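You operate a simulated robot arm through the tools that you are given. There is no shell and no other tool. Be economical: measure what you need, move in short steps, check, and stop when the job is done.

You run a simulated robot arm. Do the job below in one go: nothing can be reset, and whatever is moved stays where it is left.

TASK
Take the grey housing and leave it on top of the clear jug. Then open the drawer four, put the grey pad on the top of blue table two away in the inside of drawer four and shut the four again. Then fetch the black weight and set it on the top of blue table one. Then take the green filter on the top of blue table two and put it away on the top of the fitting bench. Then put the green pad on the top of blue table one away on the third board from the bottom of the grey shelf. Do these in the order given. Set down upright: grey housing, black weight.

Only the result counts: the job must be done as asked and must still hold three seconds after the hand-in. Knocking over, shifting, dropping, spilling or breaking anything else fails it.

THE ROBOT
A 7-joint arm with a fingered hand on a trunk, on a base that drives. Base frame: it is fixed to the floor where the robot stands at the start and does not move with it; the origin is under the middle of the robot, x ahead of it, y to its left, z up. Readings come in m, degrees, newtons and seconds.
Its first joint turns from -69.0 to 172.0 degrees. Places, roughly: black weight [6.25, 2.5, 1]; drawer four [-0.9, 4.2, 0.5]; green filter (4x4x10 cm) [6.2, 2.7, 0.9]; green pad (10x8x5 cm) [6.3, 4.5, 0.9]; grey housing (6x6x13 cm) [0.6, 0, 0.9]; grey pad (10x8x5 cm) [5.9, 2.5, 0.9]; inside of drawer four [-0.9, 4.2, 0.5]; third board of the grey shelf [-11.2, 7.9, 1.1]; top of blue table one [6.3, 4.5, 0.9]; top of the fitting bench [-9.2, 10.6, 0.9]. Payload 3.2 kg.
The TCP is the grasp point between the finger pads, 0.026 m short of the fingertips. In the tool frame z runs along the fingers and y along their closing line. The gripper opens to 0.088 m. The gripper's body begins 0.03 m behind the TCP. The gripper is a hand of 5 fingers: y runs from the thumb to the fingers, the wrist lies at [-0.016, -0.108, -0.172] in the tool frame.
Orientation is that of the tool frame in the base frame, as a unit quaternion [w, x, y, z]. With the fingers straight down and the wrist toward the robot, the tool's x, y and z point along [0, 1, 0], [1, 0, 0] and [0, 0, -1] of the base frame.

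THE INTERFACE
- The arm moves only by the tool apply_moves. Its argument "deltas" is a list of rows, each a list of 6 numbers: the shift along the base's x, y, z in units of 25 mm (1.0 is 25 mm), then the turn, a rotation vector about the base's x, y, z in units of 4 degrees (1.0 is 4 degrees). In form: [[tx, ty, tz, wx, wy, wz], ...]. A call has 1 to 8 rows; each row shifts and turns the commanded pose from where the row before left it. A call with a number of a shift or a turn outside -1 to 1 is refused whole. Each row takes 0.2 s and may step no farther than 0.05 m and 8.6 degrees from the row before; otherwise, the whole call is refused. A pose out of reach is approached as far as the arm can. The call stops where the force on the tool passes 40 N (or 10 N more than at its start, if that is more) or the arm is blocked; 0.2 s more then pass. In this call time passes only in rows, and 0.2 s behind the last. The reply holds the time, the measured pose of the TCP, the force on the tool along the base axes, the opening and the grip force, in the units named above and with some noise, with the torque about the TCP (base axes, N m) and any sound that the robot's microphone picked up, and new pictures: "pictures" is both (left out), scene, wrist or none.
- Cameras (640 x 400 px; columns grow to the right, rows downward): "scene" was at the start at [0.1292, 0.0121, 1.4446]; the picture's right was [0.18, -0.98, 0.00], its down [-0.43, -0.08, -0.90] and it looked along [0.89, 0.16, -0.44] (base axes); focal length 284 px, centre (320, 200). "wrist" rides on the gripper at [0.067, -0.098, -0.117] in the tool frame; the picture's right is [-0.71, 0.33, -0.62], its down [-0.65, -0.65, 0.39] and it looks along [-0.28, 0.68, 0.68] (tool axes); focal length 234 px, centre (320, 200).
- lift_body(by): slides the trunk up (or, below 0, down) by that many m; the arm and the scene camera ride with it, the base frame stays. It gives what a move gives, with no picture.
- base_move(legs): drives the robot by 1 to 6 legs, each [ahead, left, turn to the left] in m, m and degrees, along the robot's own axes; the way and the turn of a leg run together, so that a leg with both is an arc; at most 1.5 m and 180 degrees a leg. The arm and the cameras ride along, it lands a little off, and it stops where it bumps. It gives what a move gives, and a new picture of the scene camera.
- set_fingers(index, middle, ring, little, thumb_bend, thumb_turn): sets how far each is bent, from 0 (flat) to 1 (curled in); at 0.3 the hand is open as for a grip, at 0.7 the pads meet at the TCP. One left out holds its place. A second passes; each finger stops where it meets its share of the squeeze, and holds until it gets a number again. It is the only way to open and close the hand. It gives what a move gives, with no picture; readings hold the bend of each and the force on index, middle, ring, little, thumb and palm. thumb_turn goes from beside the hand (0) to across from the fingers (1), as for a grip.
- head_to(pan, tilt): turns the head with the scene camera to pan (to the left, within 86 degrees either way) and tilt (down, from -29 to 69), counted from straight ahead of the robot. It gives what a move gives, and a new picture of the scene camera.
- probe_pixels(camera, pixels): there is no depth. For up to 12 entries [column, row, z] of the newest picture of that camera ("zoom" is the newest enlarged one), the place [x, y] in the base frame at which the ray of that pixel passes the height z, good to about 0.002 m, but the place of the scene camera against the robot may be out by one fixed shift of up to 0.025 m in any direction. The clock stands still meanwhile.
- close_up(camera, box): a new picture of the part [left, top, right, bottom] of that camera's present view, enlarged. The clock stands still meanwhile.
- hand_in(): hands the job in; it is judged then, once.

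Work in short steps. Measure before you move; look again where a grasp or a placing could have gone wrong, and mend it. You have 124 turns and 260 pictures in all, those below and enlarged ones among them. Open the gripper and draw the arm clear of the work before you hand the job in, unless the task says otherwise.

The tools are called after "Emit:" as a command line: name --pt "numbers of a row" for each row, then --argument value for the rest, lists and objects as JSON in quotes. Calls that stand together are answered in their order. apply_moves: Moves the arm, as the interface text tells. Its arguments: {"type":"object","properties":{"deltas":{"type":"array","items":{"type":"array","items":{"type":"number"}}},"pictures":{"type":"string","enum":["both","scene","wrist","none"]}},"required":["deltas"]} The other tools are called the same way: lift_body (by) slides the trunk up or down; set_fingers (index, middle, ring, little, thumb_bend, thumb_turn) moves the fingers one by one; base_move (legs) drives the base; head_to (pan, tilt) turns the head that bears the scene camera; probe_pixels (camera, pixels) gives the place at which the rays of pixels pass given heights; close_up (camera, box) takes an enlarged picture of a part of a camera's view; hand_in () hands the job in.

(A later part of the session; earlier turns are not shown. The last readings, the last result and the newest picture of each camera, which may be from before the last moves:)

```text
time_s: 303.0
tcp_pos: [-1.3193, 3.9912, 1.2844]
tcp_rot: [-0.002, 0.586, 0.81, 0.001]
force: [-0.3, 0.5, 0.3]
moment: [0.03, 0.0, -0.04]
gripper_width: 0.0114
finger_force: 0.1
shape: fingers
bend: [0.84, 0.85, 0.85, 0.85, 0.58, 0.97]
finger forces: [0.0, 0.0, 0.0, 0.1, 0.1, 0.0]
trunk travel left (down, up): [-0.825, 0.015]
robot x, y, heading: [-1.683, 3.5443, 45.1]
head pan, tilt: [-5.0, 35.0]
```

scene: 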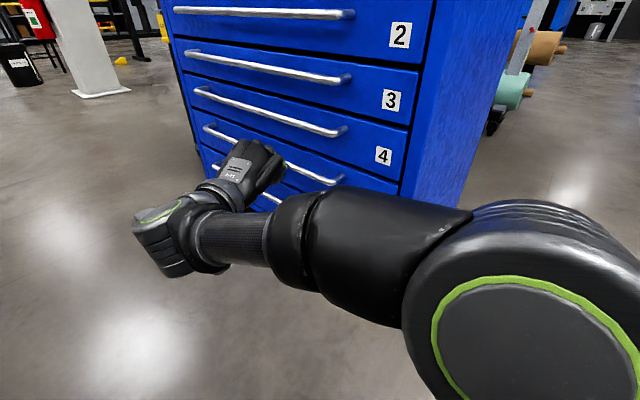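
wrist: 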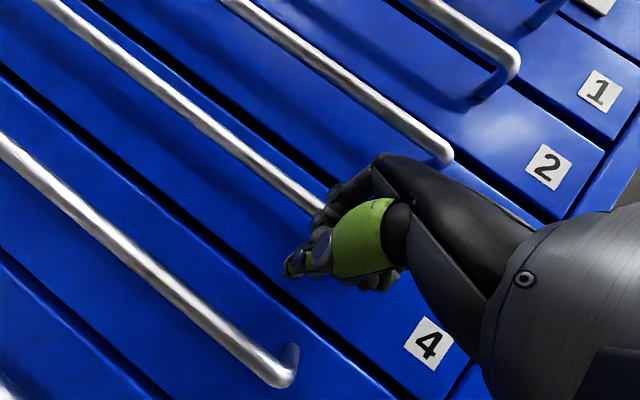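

Level again. I open the hand, yaw it straight ahead, and drive back to table two.

Emit:
set_fingers --index 0.25 --middle 0.25 --ring 0.25 --little 0.25 --thumb_bend 0.22

Emit:
apply_moves --pt "-0.4 -0.4 0 0 0 0.95" --pt "-0.4 -0.4 0 0 0 0.95" --pt "-0.4 -0.4 0 0 0 0.95" --pt "-0.4 -0.4 0 0 0 0.95" --pt "0 0 0 0 0 0.95" --pt "0 0 0 0 0 0.95" --pt "0 0 0 0 0 0.95" --pictures "none"

Emit:
base_move --legs '[[-0.32, -0.32, 0], [0, 0, -45], [1.5, 0, 0], [1.5, 0, 0], [1.5, 0, 0], [1.5, 0, 0]]'

```text
time_s: 304.0
tcp_pos: [-1.3192, 3.9901, 1.2838]
tcp_rot: [-0.002, 0.585, 0.811, 0.001]
force: [0.3, -0.2, 0.6]
moment: [0.03, -0.01, 0.02]
gripper_width: 0.0989
finger_force: 0.1
shape: fingers
bend: [0.25, 0.25, 0.25, 0.25, 0.22, 0.97]
finger forces: [0.1, 0.0, 0.1, 0.1, 0.0, 0.0]
trunk travel left (down, up): [-0.825, 0.015]
robot x, y, heading: [-1.6815, 3.5498, 45.1]
head pan, tilt: [-5.0, 35.0]
```

```text
time_s: 305.6
tcp_pos: [-1.359, 3.9505, 1.2835]
tcp_rot: [-0.003, 0.383, 0.924, 0.0]
force: [-0.4, -0.1, 0.5]
moment: [0.02, 0.0, -0.01]
gripper_width: 0.0992
finger_force: 0.0
shape: fingers
bend: [0.25, 0.25, 0.25, 0.25, 0.22, 0.97]
finger forces: [0.0, 0.1, 0.0, 0.1, 0.1, 0.0]
trunk travel left (down, up): [-0.825, 0.015]
robot x, y, heading: [-1.6811, 3.5515, 45.1]
head pan, tilt: [-5.0, 35.0]
```

```text
time_s: 338.4
tcp_pos: [4.7972, 3.4165, 1.2834]
tcp_rot: [-0.003, 0.689, 0.724, 0.001]
force: [-0.7, 0.0, -1.0]
moment: [0.01, 0.01, 0.03]
gripper_width: 0.0992
finger_force: 0.1
shape: fingers
bend: [0.25, 0.25, 0.25, 0.25, 0.22, 0.97]
finger forces: [0.0, 0.0, 0.1, 0.0, 0.0, 0.0]
trunk travel left (down, up): [-0.825, 0.015]
robot x, y, heading: [4.283, 3.3365, 3.1]
head pan, tilt: [-5.0, 35.0]
```

scene: 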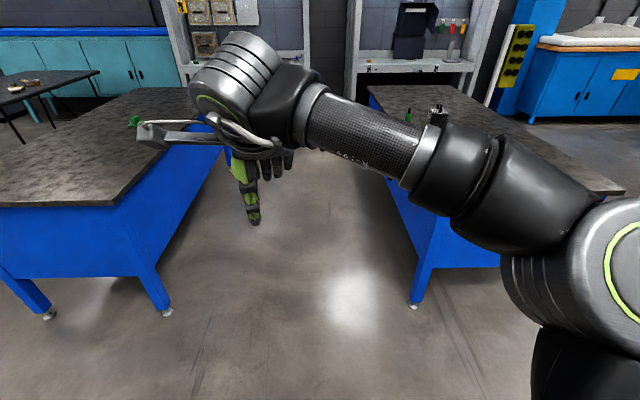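

I move between the tables to x≈6.2 and face table two.

Emit:
base_move --legs '[[0.95, -0.15, 0], [0.95, -0.15, 0], [0, 0, -93]]'

Emit:
head_to --pan 0 --tilt 48

Emit:
apply_moves --pt "0 0 0 0 0 0" --pictures "wrist"

```text
time_s: 352.0
tcp_pos: [6.2777, 2.6429, 1.2828]
tcp_rot: [-0.001, 1.0, 0.01, 0.003]
force: [0.4, 0.3, -0.7]
moment: [0.01, 0.02, -0.04]
gripper_width: 0.0991
finger_force: 0.1
shape: fingers
bend: [0.25, 0.25, 0.25, 0.25, 0.22, 0.97]
finger forces: [0.1, 0.0, 0.1, 0.0, 0.0, 0.0]
trunk travel left (down, up): [-0.825, 0.015]
robot x, y, heading: [6.211, 3.158, -88.9]
head pan, tilt: [-5.0, 35.0]
```

scene: 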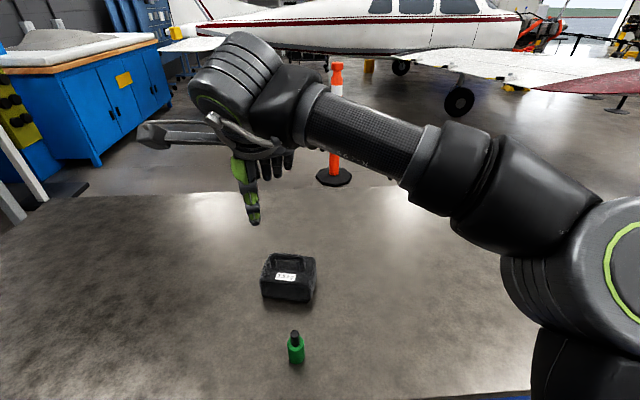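

```text
time_s: 352.7
tcp_pos: [6.2774, 2.6437, 1.2838]
tcp_rot: [0.0, 1.0, 0.008, 0.003]
force: [0.3, 0.6, 0.4]
moment: [-0.01, 0.0, -0.02]
gripper_width: 0.0995
finger_force: 0.1
shape: fingers
bend: [0.25, 0.25, 0.25, 0.25, 0.22, 0.97]
finger forces: [0.1, 0.0, 0.1, 0.1, 0.1, 0.0]
trunk travel left (down, up): [-0.825, 0.015]
robot x, y, heading: [6.2076, 3.155, -89.0]
head pan, tilt: [0.0, 48.0]
```

scene: 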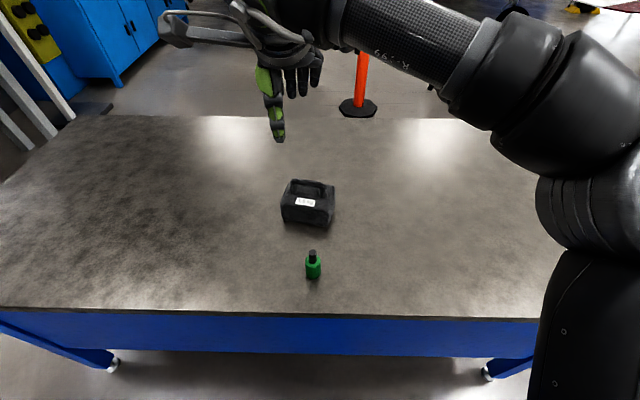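

```text
time_s: 353.1
tcp_pos: [6.278, 2.643, 1.2828]
tcp_rot: [-0.001, 1.0, 0.01, 0.003]
force: [0.9, 0.3, 0.8]
moment: [-0.01, 0.0, 0.02]
gripper_width: 0.0994
finger_force: 0.0
shape: fingers
bend: [0.25, 0.25, 0.25, 0.25, 0.22, 0.97]
finger forces: [0.0, 0.0, 0.1, 0.0, 0.0, 0.0]
trunk travel left (down, up): [-0.825, 0.015]
robot x, y, heading: [6.2067, 3.1557, -88.7]
head pan, tilt: [0.0, 48.0]
```

wrist: 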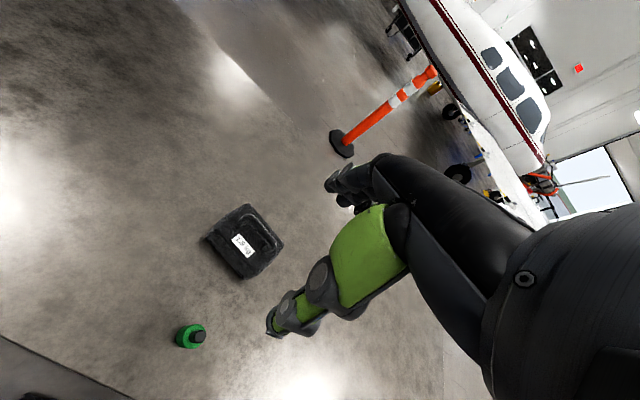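

Emit:
close_up --camera "wrist" --box '[160, 180, 320, 360]'

Emit:
close_up --camera "scene" --box '[260, 165, 360, 290]'

```text
2.22 times, centred on (240, 270) of wrist
```

zoom: 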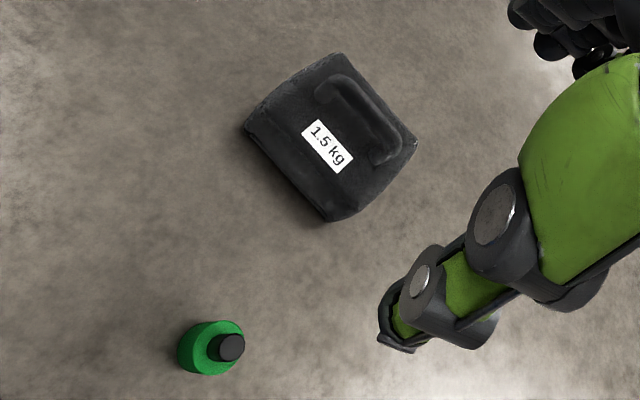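

```text
3.20 times, centred on (310, 228) of scene
```

zoom: 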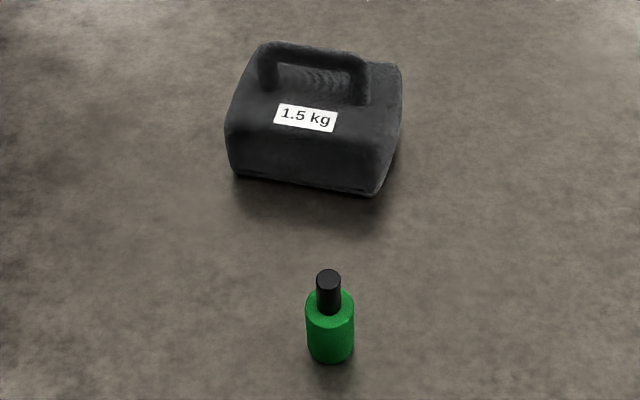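

I probe the handle's ends in both views at several heights to triangulate it, plus the filter.

Emit:
probe_pixels --camera "wrist" --pixels '[[242.3, 221.4, 0.95], [242.3, 221.4, 1.0], [269.3, 251.1, 0.95], [269.3, 251.1, 1.0], [243, 265, 0.86], [206, 228, 0.86], [197.5, 337, 0.96], [188, 340, 0.86]]'

Emit:
probe_pixels --camera "scene" --pixels '[[293.8, 181, 0.95], [293.8, 181, 1.0], [322.5, 184.9, 0.95], [322.5, 184.9, 1.0], [284, 218, 0.86], [327, 224, 0.86], [313, 277, 0.86], [312.5, 252, 0.96]]'

```text
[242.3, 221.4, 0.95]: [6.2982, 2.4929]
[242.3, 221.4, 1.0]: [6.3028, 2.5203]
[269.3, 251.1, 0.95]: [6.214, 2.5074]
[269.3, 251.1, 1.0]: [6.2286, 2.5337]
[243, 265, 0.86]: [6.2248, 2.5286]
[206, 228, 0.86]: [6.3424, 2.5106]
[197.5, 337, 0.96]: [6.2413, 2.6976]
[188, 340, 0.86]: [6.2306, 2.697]
```

```text
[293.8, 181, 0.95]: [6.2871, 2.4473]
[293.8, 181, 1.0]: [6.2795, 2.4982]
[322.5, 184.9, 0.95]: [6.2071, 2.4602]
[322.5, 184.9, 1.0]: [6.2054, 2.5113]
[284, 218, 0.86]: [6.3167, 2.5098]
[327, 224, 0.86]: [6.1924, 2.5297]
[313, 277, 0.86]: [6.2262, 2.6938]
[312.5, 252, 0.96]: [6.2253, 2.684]
```

Estimates for the handle height disagree, so I move the hand closer above the weight and re-measure with the wrist camera only.

Emit:
apply_moves --pt "0 -0.8 -0.8 0 0 0" --pt "0 -0.8 -0.8 0 0 0" --pt "0 -0.8 -0.8 0 0 0" --pt "0 -0.8 -0.8 0 0 0" --pt "0 -0.8 -0.8 0 0 0" --pt "-0.3 -0.5 -0.8 0 0 0" --pt "-0.3 0 -0.8 0 0 0" --pt "0 0 0 0 0 0"

Emit:
close_up --camera "wrist" --box '[170, 170, 370, 340]'

```text
time_s: 354.9
tcp_pos: [6.2619, 2.5324, 1.1425]
tcp_rot: [-0.001, 1.0, 0.01, 0.002]
force: [0.0, 0.3, -0.1]
moment: [0.02, 0.0, -0.03]
gripper_width: 0.0994
finger_force: 0.0
shape: fingers
bend: [0.25, 0.25, 0.25, 0.25, 0.22, 0.97]
finger forces: [0.0, 0.1, 0.0, 0.0, 0.1, 0.0]
trunk travel left (down, up): [-0.825, 0.015]
robot x, y, heading: [6.2122, 3.1551, -88.6]
head pan, tilt: [0.0, 48.0]
```

scene: 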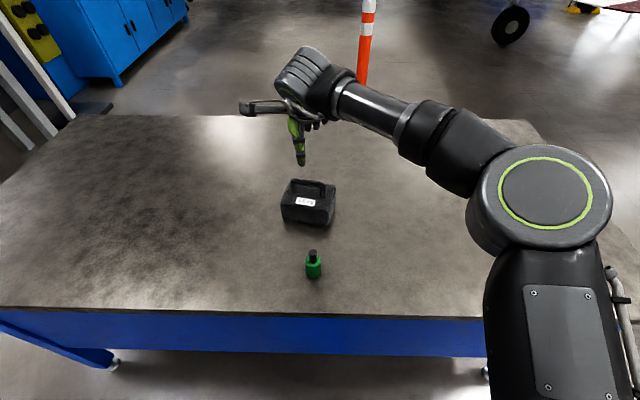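
wrist: 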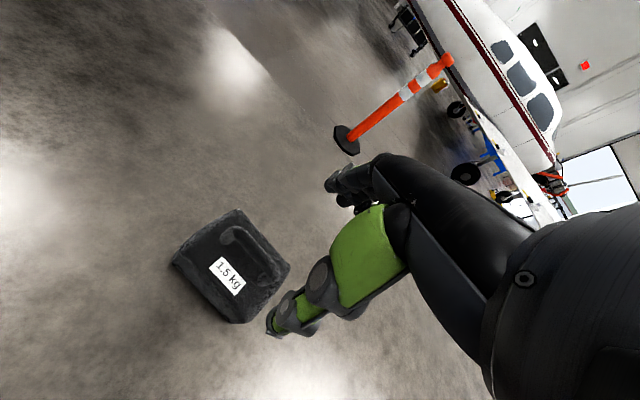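

```text
2.35 times, centred on (270, 255) of wrist
```

zoom: 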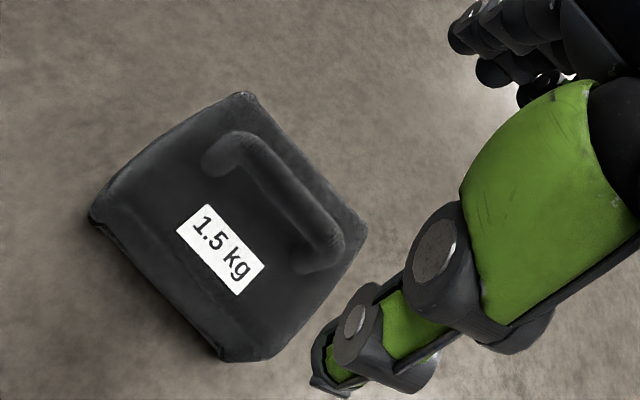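

I probe the same handle ends and block bottom corners in this nearer view.

Emit:
probe_pixels --camera "wrist" --pixels '[[236, 233, 0.93], [236, 233, 0.98], [274.3, 272, 0.93], [274.3, 272, 0.98], [227, 322, 0.86], [172, 264, 0.86], [288, 266, 0.91], [237, 211, 0.91], [255, 252, 0.95]]'

```text
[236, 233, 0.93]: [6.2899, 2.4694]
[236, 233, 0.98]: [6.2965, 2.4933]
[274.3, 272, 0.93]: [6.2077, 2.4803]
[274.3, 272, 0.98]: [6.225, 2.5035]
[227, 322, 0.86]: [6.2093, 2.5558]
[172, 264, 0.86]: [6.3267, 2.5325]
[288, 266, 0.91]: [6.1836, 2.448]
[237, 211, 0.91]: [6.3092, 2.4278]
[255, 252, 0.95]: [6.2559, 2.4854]
```

The handle's centre comes out at about (6.258, 2.49), top near z≈0.97, yawed about −10°. I align and descend to just above it.

Emit:
apply_moves --pt "-0.1 -0.8 -0.6 0 0 -0.9" --pt "0 -0.8 -0.8 0 0 -0.9" --pt "0 0 -0.8 0 0 -0.8" --pt "0 0 -0.8 0 0 0" --pt "0 0 -0.8 0 0 0" --pt "0 0 -0.8 0 0 0" --pt "0 0 0 0 0 0"

Emit:
close_up --camera "wrist" --box '[200, 150, 400, 350]'

Emit:
close_up --camera "scene" --box '[250, 120, 370, 240]'

```text
time_s: 356.5
tcp_pos: [6.2607, 2.49, 1.0291]
tcp_rot: [-0.001, 0.997, -0.083, 0.002]
force: [-0.6, 0.5, 0.6]
moment: [0.03, 0.02, 0.04]
gripper_width: 0.0993
finger_force: 0.0
shape: fingers
bend: [0.25, 0.25, 0.25, 0.25, 0.22, 0.97]
finger forces: [0.0, 0.1, 0.1, 0.0, 0.0, 0.1]
trunk travel left (down, up): [-0.825, 0.015]
robot x, y, heading: [6.2126, 3.1554, -88.8]
head pan, tilt: [0.0, 48.0]
```

scene: 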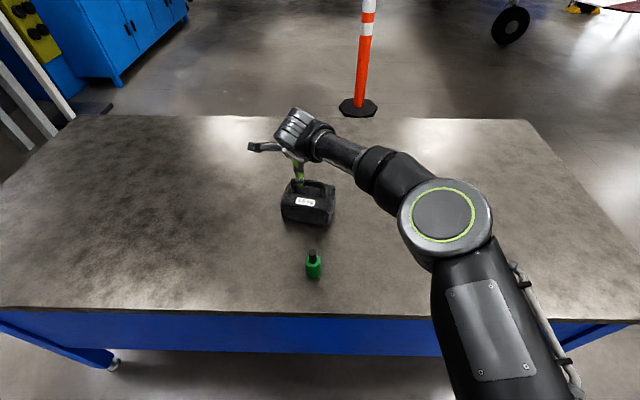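
wrist: 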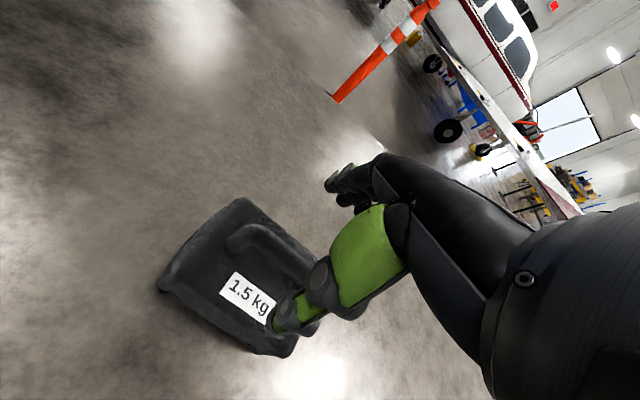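

```text
2.00 times, centred on (300, 250) of wrist
```

zoom: 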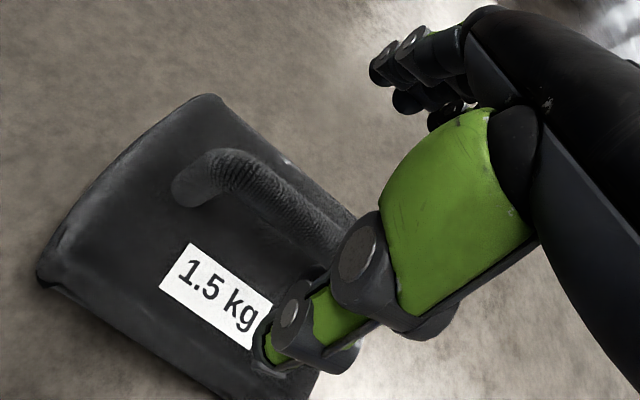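

```text
3.33 times, centred on (310, 180) of scene
```

zoom: 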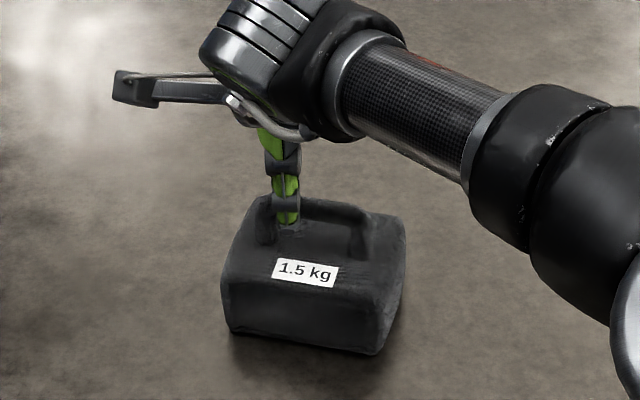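

The tool axis at handle height projects onto the handle's middle (281,258). I descend to the handle.

Emit:
apply_moves --pt "0 -0.1 -0.6 0 0 0" --pt "0 0 -0.6 0 0 0" --pt "0 0 -0.6 0 0 0" --pt "0 0 -0.5 0 0 0" --pt "0 0 -0.3 0 0 0" --pt "0 0 0 0 0 0"

Emit:
close_up --camera "wrist" --box '[200, 150, 400, 350]'

Emit:
close_up --camera "scene" --box '[250, 120, 370, 240]'

```text
time_s: 357.9
tcp_pos: [6.2613, 2.4882, 0.9643]
tcp_rot: [-0.001, 0.997, -0.081, 0.003]
force: [0.0, 0.0, 0.0]
moment: [-0.01, 0.01, 0.0]
gripper_width: 0.0992
finger_force: 0.1
shape: fingers
bend: [0.25, 0.25, 0.25, 0.25, 0.22, 0.97]
finger forces: [0.0, 0.0, 0.0, 0.0, 0.0, 0.0]
trunk travel left (down, up): [-0.825, 0.015]
robot x, y, heading: [6.211, 3.1571, -89.0]
head pan, tilt: [0.0, 48.0]
```

scene: 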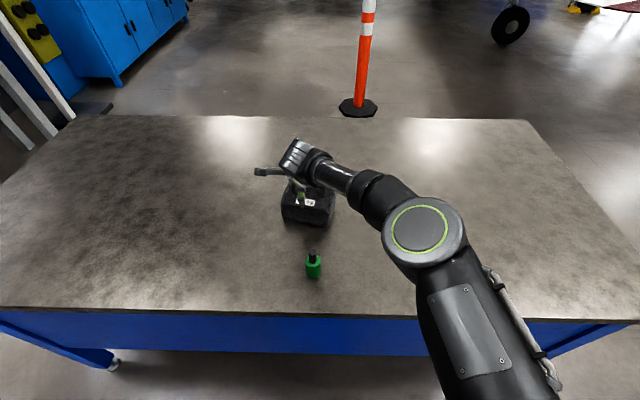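
wrist: 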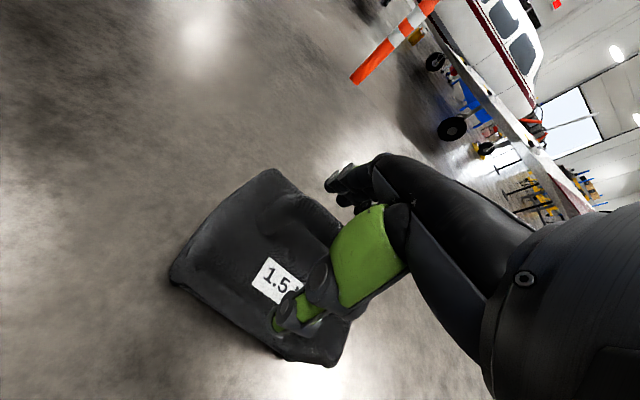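

```text
2.00 times, centred on (300, 250) of wrist
```

zoom: 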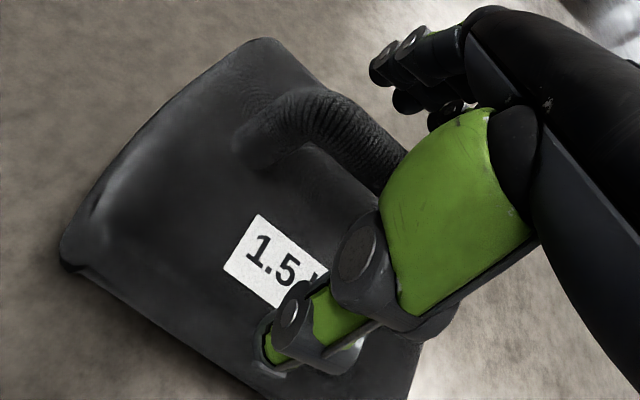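

```text
3.33 times, centred on (310, 180) of scene
```

zoom: 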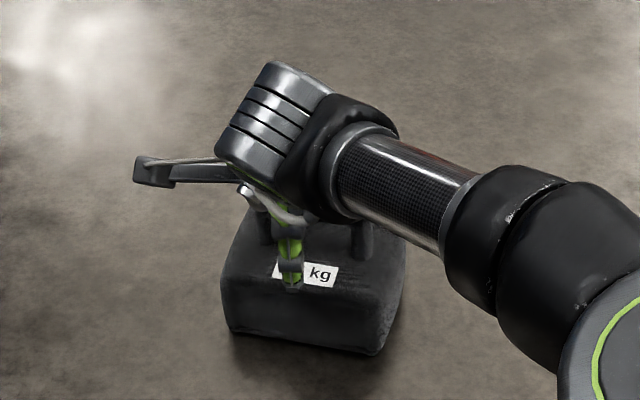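

The handle lies between thumb and fingers, about 5 mm toward the fingers. I shift slightly and close firmly, then lift a little.

Emit:
apply_moves --pt "0 -0.18 -0.2 0 0 0" --pt "0 0 0 0 0 0" --pictures "none"

Emit:
set_fingers --index 0.8 --middle 0.8 --ring 0.8 --little 0.8 --thumb_bend 0.8

Emit:
apply_moves --pt "0 0 0.3 0 0 0" --pt "0 0 0.4 0 0 0" --pt "0 0 0.4 0 0 0" --pt "0 0 0 0 0 0"

Emit:
close_up --camera "scene" --box '[250, 120, 370, 240]'

```text
time_s: 358.5
tcp_pos: [6.2594, 2.4837, 0.9584]
tcp_rot: [-0.001, 0.997, -0.082, 0.003]
force: [-0.1, 0.2, 0.1]
moment: [0.0, 0.02, -0.04]
gripper_width: 0.0993
finger_force: 0.1
shape: fingers
bend: [0.25, 0.25, 0.25, 0.25, 0.22, 0.97]
finger forces: [0.0, 0.0, 0.0, 0.0, 0.0, 0.0]
trunk travel left (down, up): [-0.825, 0.015]
robot x, y, heading: [6.211, 3.1597, -88.7]
head pan, tilt: [0.0, 48.0]
```

```text
time_s: 359.5
tcp_pos: [6.2608, 2.4839, 0.9581]
tcp_rot: [-0.001, 0.997, -0.081, 0.001]
force: [0.1, 4.0, -0.3]
moment: [-0.03, -0.64, 0.22]
gripper_width: 0.0002
finger_force: 18.7
shape: fingers
bend: [0.79, 0.8, 0.8, 0.79, 0.67, 0.97]
finger forces: [0.0, 0.0, 2.5, 11.7, 23.3, 0.0]
trunk travel left (down, up): [-0.825, 0.015]
robot x, y, heading: [6.212, 3.1536, -88.6]
head pan, tilt: [0.0, 48.0]
```

```text
time_s: 360.5
tcp_pos: [6.2595, 2.4805, 0.9821]
tcp_rot: [-0.002, 0.997, -0.081, 0.002]
force: [0.4, -0.4, -15.2]
moment: [-0.09, -0.17, 0.02]
gripper_width: 0.0001
finger_force: 8.2
shape: fingers
bend: [0.79, 0.8, 0.8, 0.79, 0.73, 0.96]
finger forces: [4.6, 0.3, 0.9, 5.7, 5.6, 0.1]
trunk travel left (down, up): [-0.825, 0.015]
robot x, y, heading: [6.2114, 3.1566, -88.5]
head pan, tilt: [0.0, 48.0]
```

scene: 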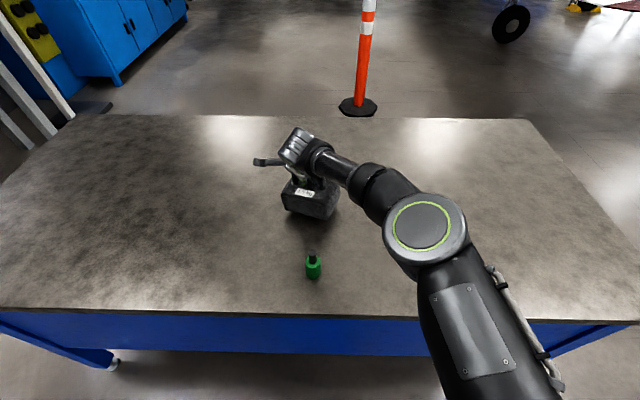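
wrist: 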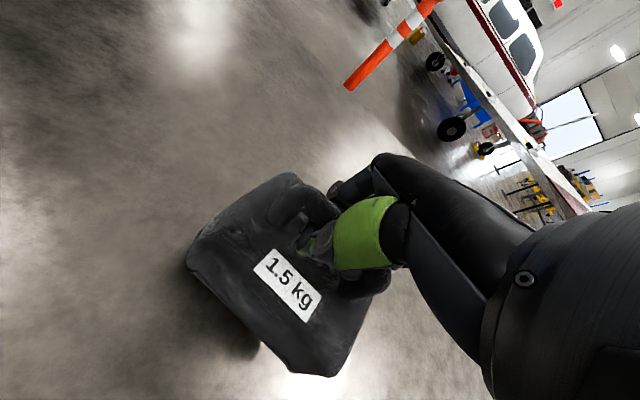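

```text
3.33 times, centred on (310, 180) of scene
```

zoom: 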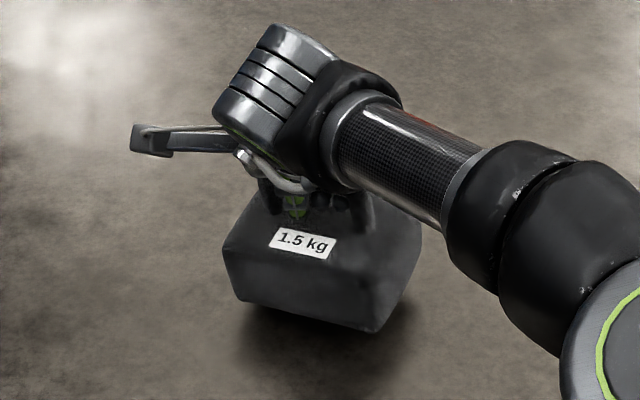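

The hand hooks under the handle and carries the weight (15 N). I lock the grip tighter, lift, retract, and turn to table one.

Emit:
set_fingers --index 0.9 --middle 0.9 --ring 0.9 --little 0.9 --thumb_bend 0.85

Emit:
apply_moves --pt "0 0 0.6 0 0 0" --pt "0 0 0.9 0 0 0" --pt "0 0 0.9 0 0 0" --pt "0 0 0.9 0 0 0" --pt "0 0.4 0.9 0 0 0" --pt "0 0.8 0.9 0 0 0" --pt "0 0.9 0.9 0 0 0" --pt "0 0.9 0.6 0 0 0"

```text
time_s: 361.5
tcp_pos: [6.2599, 2.4818, 0.9848]
tcp_rot: [-0.002, 0.997, -0.082, 0.003]
force: [0.5, 0.1, -0.5]
moment: [-0.07, -0.34, 0.04]
gripper_width: 0.0
finger_force: 7.7
shape: fingers
bend: [0.83, 0.88, 0.9, 0.9, 0.76, 0.97]
finger forces: [0.1, 7.3, 3.9, 4.0, 0.4, 0.1]
trunk travel left (down, up): [-0.825, 0.015]
robot x, y, heading: [6.2077, 3.1556, -88.8]
head pan, tilt: [0.0, 48.0]
```

```text
time_s: 363.3
tcp_pos: [6.2585, 2.5583, 1.1472]
tcp_rot: [-0.001, 0.997, -0.081, 0.002]
force: [-0.5, 1.5, -14.4]
moment: [-0.09, -0.34, -0.07]
gripper_width: 0.0
finger_force: 7.4
shape: fingers
bend: [0.84, 0.88, 0.9, 0.9, 0.77, 0.97]
finger forces: [0.0, 8.1, 4.3, 3.8, 0.1, 0.0]
trunk travel left (down, up): [-0.825, 0.015]
robot x, y, heading: [6.2081, 3.1587, -88.9]
head pan, tilt: [0.0, 48.0]
```

scene: 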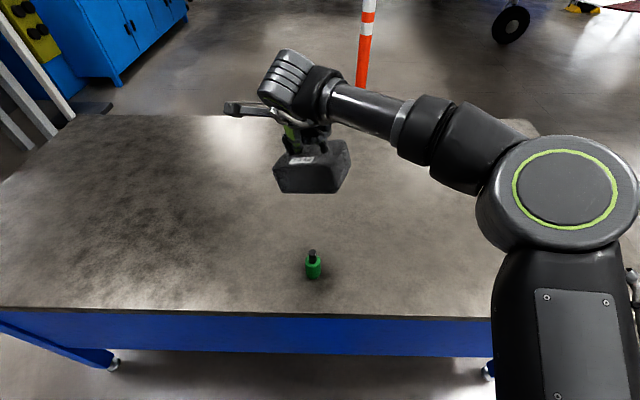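
wrist: 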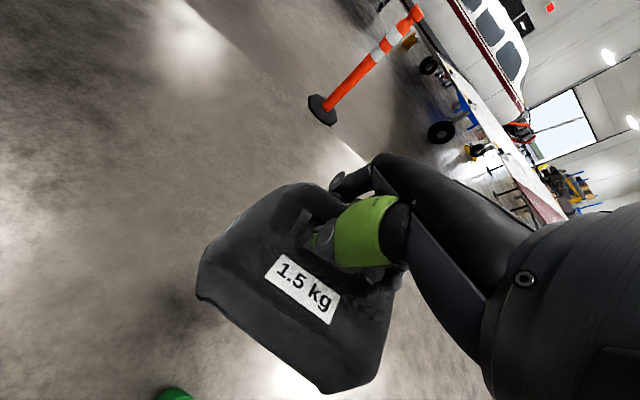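

I turn around to face table one and look at its top.

Emit:
base_move --legs '[[0, 0, 179], [0.3, 0, 0]]'

Emit:
apply_moves --pt "0 0 0 0 0 0" --pictures "wrist"

```text
time_s: 372.6
tcp_pos: [6.1965, 4.0587, 1.1486]
tcp_rot: [-0.002, 0.104, 0.995, -0.001]
force: [0.1, 1.1, -14.5]
moment: [0.06, 0.31, -0.01]
gripper_width: 0.0035
finger_force: 6.3
shape: fingers
bend: [0.89, 0.89, 0.9, 0.9, 0.78, 0.96]
finger forces: [0.0, 7.1, 3.1, 2.3, 0.1, 0.0]
trunk travel left (down, up): [-0.825, 0.015]
robot x, y, heading: [6.217, 3.4559, 88.7]
head pan, tilt: [0.0, 48.0]
```

scene: 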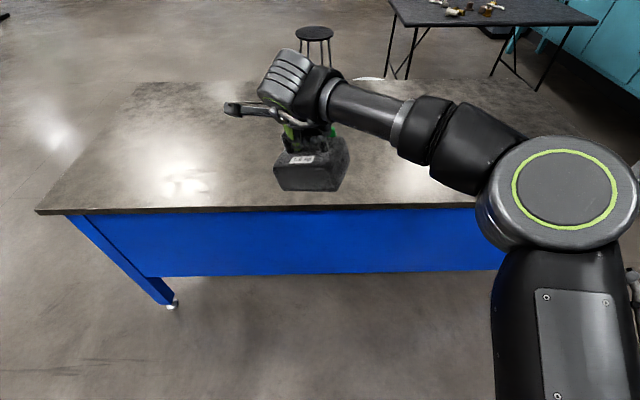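

```text
time_s: 373.0
tcp_pos: [6.1955, 4.0591, 1.147]
tcp_rot: [-0.002, 0.104, 0.995, -0.004]
force: [0.5, -0.8, -14.2]
moment: [0.05, 0.27, 0.01]
gripper_width: 0.0037
finger_force: 6.1
shape: fingers
bend: [0.89, 0.89, 0.9, 0.9, 0.78, 0.96]
finger forces: [0.0, 7.1, 3.0, 2.2, 0.0, 0.0]
trunk travel left (down, up): [-0.825, 0.015]
robot x, y, heading: [6.2175, 3.459, 88.9]
head pan, tilt: [0.0, 48.0]
```

wrist: 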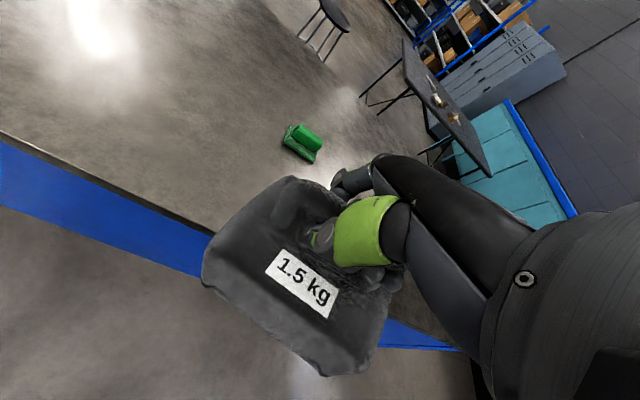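

The green pad is at wrist (303,143). I probe it and the table edge to choose a free spot for the weight.

Emit:
probe_pixels --camera "wrist" --pixels '[[303, 143, 0.88], [283, 140, 0.865], [314, 160, 0.865], [195, 228, 0.86]]'

Emit:
probe_pixels --camera "scene" --pixels '[[37, 210, 0.86], [300, 208, 0.86], [150, 83, 0.86], [172, 305, 0]]'

```text
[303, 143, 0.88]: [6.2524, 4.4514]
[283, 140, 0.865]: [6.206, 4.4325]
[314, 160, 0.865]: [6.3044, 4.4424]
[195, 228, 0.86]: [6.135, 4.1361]
```

```text
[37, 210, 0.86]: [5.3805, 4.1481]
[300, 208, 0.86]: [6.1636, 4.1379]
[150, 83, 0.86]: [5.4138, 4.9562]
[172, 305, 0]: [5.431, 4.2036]
```

Table one's near edge is at y≈4.13 and the pad at (6.255, 4.46). I'll set the weight near (5.9, 4.36): drive left 0.3 and forward 0.3.

Emit:
base_move --legs '[[0, 0.3, 0], [0.3, 0, 0]]'

Emit:
apply_moves --pt "0 0 -0.8 0 0 0" --pt "0 0 -0.8 0 0 0" --pt "0 0 -0.8 0 0 0" --pt "0 0 -0.8 0 0 0" --pt "0 0 -0.8 0 0 0" --pt "0 0 -0.8 0 0 0" --pt "0 0 0 0 0 0"

Emit:
close_up --camera "scene" --box '[250, 120, 370, 240]'

```text
time_s: 376.7
tcp_pos: [5.9039, 4.3596, 1.1478]
tcp_rot: [-0.002, 0.105, 0.994, -0.002]
force: [-0.4, 0.0, -13.7]
moment: [0.02, 0.31, -0.04]
gripper_width: 0.0034
finger_force: 6.3
shape: fingers
bend: [0.89, 0.89, 0.9, 0.9, 0.78, 0.96]
finger forces: [0.0, 7.9, 3.2, 2.1, 0.0, 0.0]
trunk travel left (down, up): [-0.825, 0.015]
robot x, y, heading: [5.9279, 3.7585, 88.5]
head pan, tilt: [0.0, 48.0]
```

scene: 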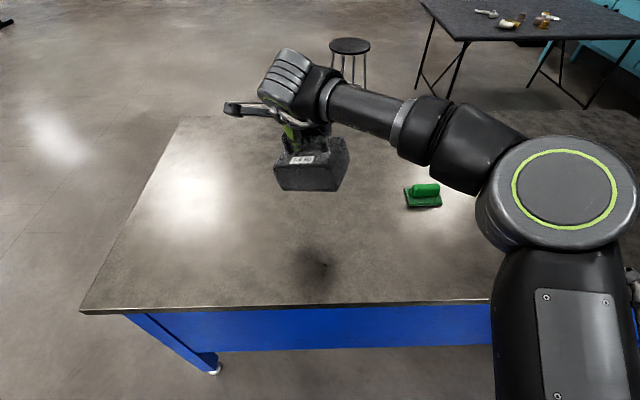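

```text
time_s: 378.3
tcp_pos: [5.904, 4.3598, 1.0277]
tcp_rot: [-0.002, 0.105, 0.994, -0.002]
force: [0.2, 0.3, -14.3]
moment: [0.06, 0.28, -0.01]
gripper_width: 0.0035
finger_force: 7.0
shape: fingers
bend: [0.89, 0.89, 0.9, 0.9, 0.78, 0.96]
finger forces: [0.0, 8.0, 3.3, 2.0, 0.0, 0.0]
trunk travel left (down, up): [-0.825, 0.015]
robot x, y, heading: [5.9239, 3.7566, 88.8]
head pan, tilt: [0.0, 48.0]
```

scene: 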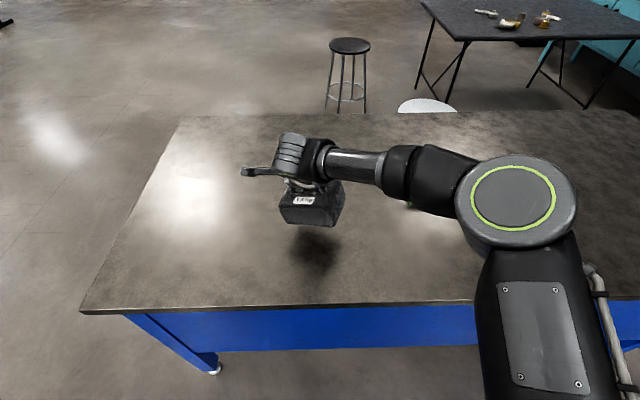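
wrist: 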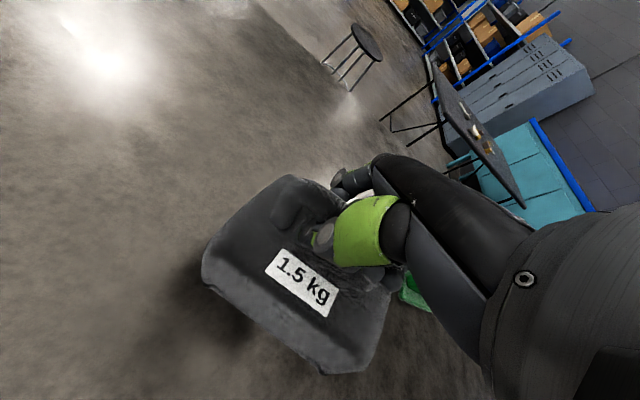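

```text
3.33 times, centred on (310, 180) of scene
```

zoom: 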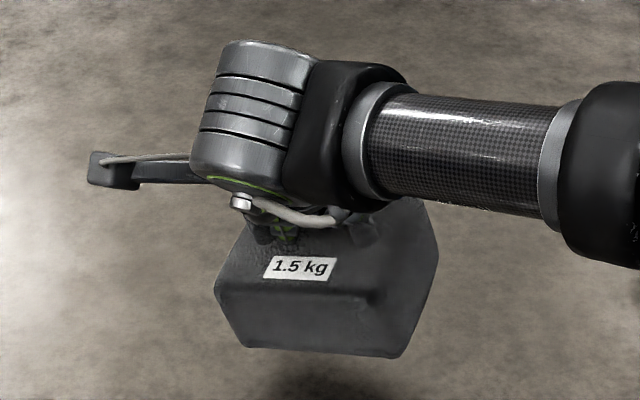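

The weight hangs nearly level. I lower it further in small steps watching the load.

Emit:
apply_moves --pt "0 0 -0.5 0 0 0" --pt "0 0 -0.5 0 0 0" --pt "0 0 -0.4 0 0 0" --pt "0 0 -0.3 0 0 0" --pt "0 0 0 0 0 0" --pictures "none"

Emit:
apply_moves --pt "0 0 -0.2 0 0 0" --pt "0 0 -0.2 0 0 0" --pt "0 0 0 0 0 0" --pictures "none"

```text
time_s: 379.5
tcp_pos: [5.9034, 4.3583, 0.9836]
tcp_rot: [-0.003, 0.106, 0.994, -0.002]
force: [0.0, 0.4, -13.8]
moment: [0.02, 0.33, 0.0]
gripper_width: 0.0039
finger_force: 6.6
shape: fingers
bend: [0.89, 0.89, 0.9, 0.9, 0.78, 0.96]
finger forces: [0.0, 8.1, 3.3, 2.0, 0.0, 0.0]
trunk travel left (down, up): [-0.825, 0.015]
robot x, y, heading: [5.9242, 3.7554, 88.4]
head pan, tilt: [0.0, 48.0]
```

```text
time_s: 380.3
tcp_pos: [5.9039, 4.3572, 0.9748]
tcp_rot: [-0.002, 0.106, 0.994, -0.003]
force: [-0.3, 0.6, -15.0]
moment: [0.05, 0.32, 0.01]
gripper_width: 0.0035
finger_force: 6.4
shape: fingers
bend: [0.89, 0.89, 0.9, 0.9, 0.78, 0.96]
finger forces: [0.1, 8.2, 3.3, 1.9, 0.1, 0.0]
trunk travel left (down, up): [-0.825, 0.015]
robot x, y, heading: [5.9296, 3.7575, 88.5]
head pan, tilt: [0.0, 48.0]
```

Emit:
apply_moves --pt "0 0 -0.2 0 0 0" --pt "0 0 -0.15 0 0 0" --pt "0 0 -0.15 0 0 0" --pt "0 0 0 0 0 0" --pictures "none"

Emit:
close_up --camera "scene" --box '[250, 140, 370, 260]'

```text
time_s: 381.3
tcp_pos: [5.9069, 4.3562, 0.9682]
tcp_rot: [-0.003, 0.107, 0.994, 0.002]
force: [5.9, 0.9, 7.6]
moment: [-0.13, 0.74, 0.16]
gripper_width: 0.0035
finger_force: 30.4
shape: fingers
bend: [0.89, 0.89, 0.9, 0.9, 0.79, 0.95]
finger forces: [0.0, 7.9, 5.5, 4.3, 41.8, 0.0]
trunk travel left (down, up): [-0.825, 0.015]
robot x, y, heading: [5.9251, 3.758, 88.4]
head pan, tilt: [0.0, 48.0]
```

```text
3.33 times, centred on (310, 200) of scene
```

zoom: 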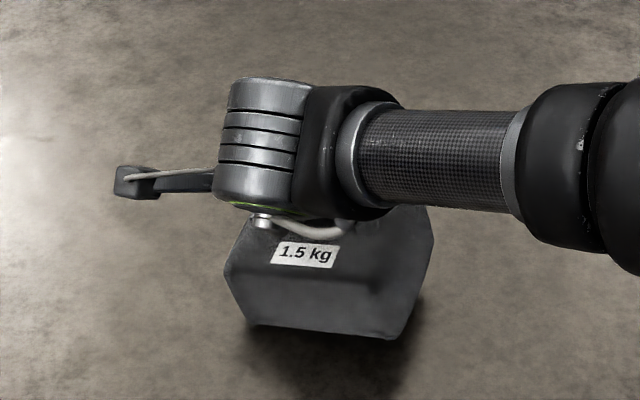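

The weight is touching down, with the thumb loaded. I relieve by 2 mm, then open slowly.

Emit:
apply_moves --pt "0 0 0.1 0 0 0" --pt "0 0 0 0 0 0" --pictures "none"

Emit:
set_fingers --index 0.75 --middle 0.75 --ring 0.75 --little 0.75 --thumb_bend 0.68

Emit:
set_fingers --index 0.6 --middle 0.6 --ring 0.6 --little 0.6 --thumb_bend 0.55

Emit:
close_up --camera "scene" --box '[250, 140, 370, 260]'

```text
time_s: 381.9
tcp_pos: [5.9062, 4.3579, 0.9687]
tcp_rot: [-0.002, 0.105, 0.994, -0.002]
force: [5.9, 1.4, 3.6]
moment: [-0.1, 0.62, 0.08]
gripper_width: 0.0032
finger_force: 26.2
shape: fingers
bend: [0.89, 0.89, 0.9, 0.9, 0.79, 0.95]
finger forces: [0.0, 7.6, 4.8, 3.6, 36.2, 0.0]
trunk travel left (down, up): [-0.825, 0.015]
robot x, y, heading: [5.9279, 3.7591, 88.3]
head pan, tilt: [0.0, 48.0]
```

```text
time_s: 382.9
tcp_pos: [5.905, 4.3594, 0.9664]
tcp_rot: [0.0, 0.105, 0.994, -0.003]
force: [-0.3, 0.5, 0.0]
moment: [0.06, 0.05, 0.03]
gripper_width: 0.0058
finger_force: 7.2
shape: fingers
bend: [0.75, 0.75, 0.75, 0.75, 0.65, 0.96]
finger forces: [5.0, 0.0, 0.2, 2.8, 5.7, 0.0]
trunk travel left (down, up): [-0.825, 0.015]
robot x, y, heading: [5.9245, 3.7573, 88.4]
head pan, tilt: [0.0, 48.0]
```

```text
time_s: 383.9
tcp_pos: [5.905, 4.359, 0.9671]
tcp_rot: [-0.002, 0.106, 0.994, -0.001]
force: [-0.8, 0.5, -0.7]
moment: [0.0, -0.04, 0.0]
gripper_width: 0.0293
finger_force: 0.1
shape: fingers
bend: [0.6, 0.6, 0.6, 0.6, 0.55, 0.97]
finger forces: [0.0, 0.1, 0.0, 0.0, 0.1, 0.0]
trunk travel left (down, up): [-0.825, 0.015]
robot x, y, heading: [5.9289, 3.7586, 88.5]
head pan, tilt: [0.0, 48.0]
```

```text
3.33 times, centred on (310, 200) of scene
```

zoom: 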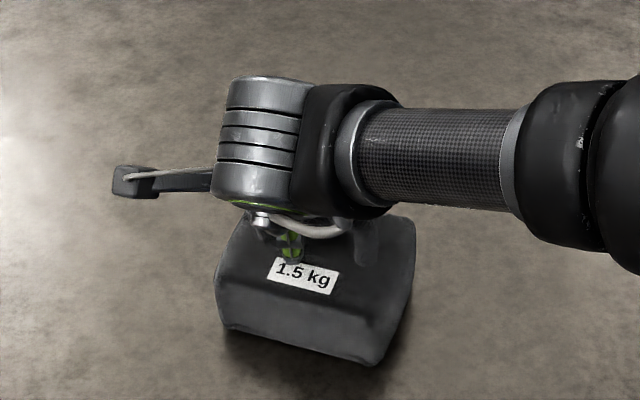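

The weight settled flat. I open fully and rise clear.

Emit:
set_fingers --index 0.25 --middle 0.25 --ring 0.25 --little 0.25 --thumb_bend 0.22

Emit:
apply_moves --pt "0 0 0.5 0 0 0" --pt "0 0 0.8 0 0 0" --pt "0 0 1 0 0 0" --pt "0 0 1 0 0 0" --pt "0 0 1 0 0 0" --pt "0 0 1 0 0 0" --pt "0 -0.6 1 0 0 0.8" --pt "0 -0.8 1 0 0 0.8"

```text
time_s: 384.9
tcp_pos: [5.9045, 4.3561, 0.9664]
tcp_rot: [-0.002, 0.105, 0.994, -0.002]
force: [0.1, 0.6, -0.2]
moment: [-0.01, 0.0, -0.03]
gripper_width: 0.0993
finger_force: 0.1
shape: fingers
bend: [0.25, 0.25, 0.25, 0.25, 0.22, 0.97]
finger forces: [0.0, 0.0, 0.1, 0.1, 0.0, 0.0]
trunk travel left (down, up): [-0.825, 0.015]
robot x, y, heading: [5.9207, 3.7605, 88.2]
head pan, tilt: [0.0, 48.0]
```

```text
time_s: 386.7
tcp_pos: [5.9044, 4.3215, 1.1495]
tcp_rot: [-0.002, 0.049, 0.999, -0.001]
force: [-0.5, -0.7, 0.1]
moment: [0.0, 0.04, 0.01]
gripper_width: 0.0995
finger_force: 0.1
shape: fingers
bend: [0.25, 0.25, 0.25, 0.25, 0.22, 0.97]
finger forces: [0.1, 0.0, 0.1, 0.1, 0.0, 0.0]
trunk travel left (down, up): [-0.825, 0.015]
robot x, y, heading: [5.9259, 3.7575, 88.4]
head pan, tilt: [0.0, 48.0]
```

scene: 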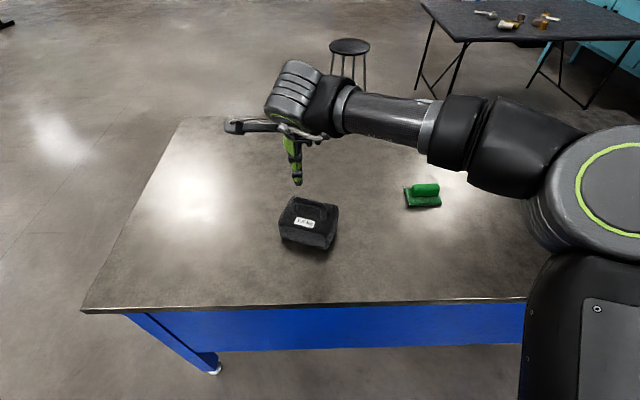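
wrist: 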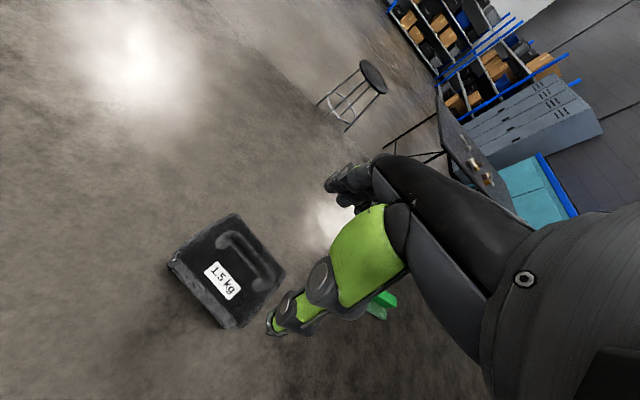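

The weight stands upright on table one. Next is the green filter: I back away, turn around and line up at x≈6.2.

Emit:
base_move --legs '[[-0.5, 0, 0], [0, 0, 181.5], [0.0, 0.28, 0]]'

```text
refused: 181.5 is not a number from -180 to 180
```

Emit:
base_move --legs '[[-0.5, 0, 0], [0, 0, 179], [0.06, 0.28, 0]]'

Emit:
apply_moves --pt "0 0 0 0 0 0" --pictures "wrist"

```text
time_s: 398.5
tcp_pos: [6.1867, 2.6111, 1.1493]
tcp_rot: [-0.001, 0.997, -0.071, 0.002]
force: [-0.8, -0.2, 0.0]
moment: [-0.03, 0.0, 0.02]
gripper_width: 0.0993
finger_force: 0.1
shape: fingers
bend: [0.25, 0.25, 0.25, 0.25, 0.22, 0.97]
finger forces: [0.0, 0.1, 0.1, 0.0, 0.1, 0.0]
trunk travel left (down, up): [-0.825, 0.015]
robot x, y, heading: [6.1866, 3.1734, -93.8]
head pan, tilt: [0.0, 48.0]
```

scene: 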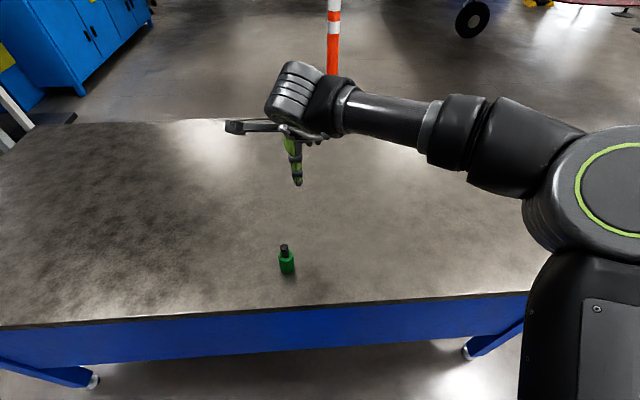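

```text
time_s: 398.9
tcp_pos: [6.1863, 2.6105, 1.1479]
tcp_rot: [-0.001, 0.998, -0.07, 0.002]
force: [-0.7, 0.6, 1.0]
moment: [0.01, -0.04, -0.06]
gripper_width: 0.0994
finger_force: 0.1
shape: fingers
bend: [0.25, 0.25, 0.25, 0.25, 0.22, 0.97]
finger forces: [0.0, 0.0, 0.0, 0.0, 0.1, 0.1]
trunk travel left (down, up): [-0.825, 0.015]
robot x, y, heading: [6.1892, 3.1737, -93.8]
head pan, tilt: [0.0, 48.0]
```

wrist: 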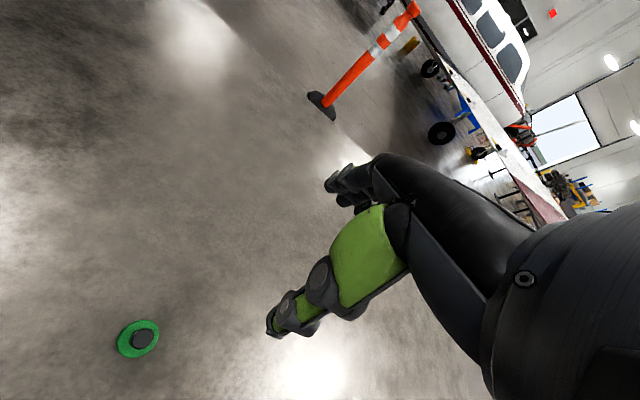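

The filter appears almost directly below the wrist camera; I probe it to refine.

Emit:
probe_pixels --camera "wrist" --pixels '[[143, 338, 0.96], [138, 340, 0.92], [118, 340, 0.92], [158, 338, 0.92], [138, 320, 0.92], [137, 358, 0.92]]'

Emit:
close_up --camera "wrist" --box '[90, 290, 190, 390]'

```text
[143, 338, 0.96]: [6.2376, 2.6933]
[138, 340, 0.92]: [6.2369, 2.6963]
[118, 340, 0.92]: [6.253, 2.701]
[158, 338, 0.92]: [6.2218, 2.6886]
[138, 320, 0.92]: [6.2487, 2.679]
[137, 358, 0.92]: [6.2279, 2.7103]
```

```text
4.00 times, centred on (140, 340) of wrist
```

zoom: 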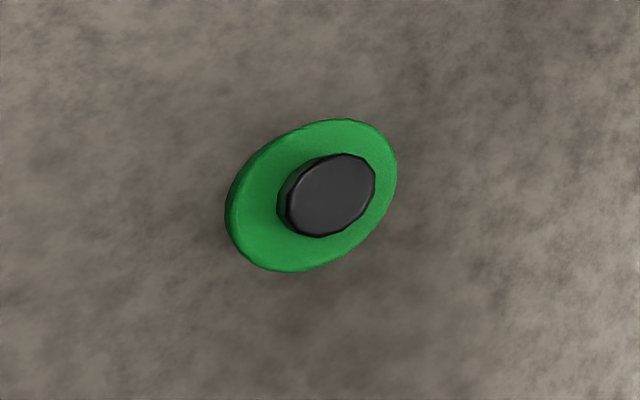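

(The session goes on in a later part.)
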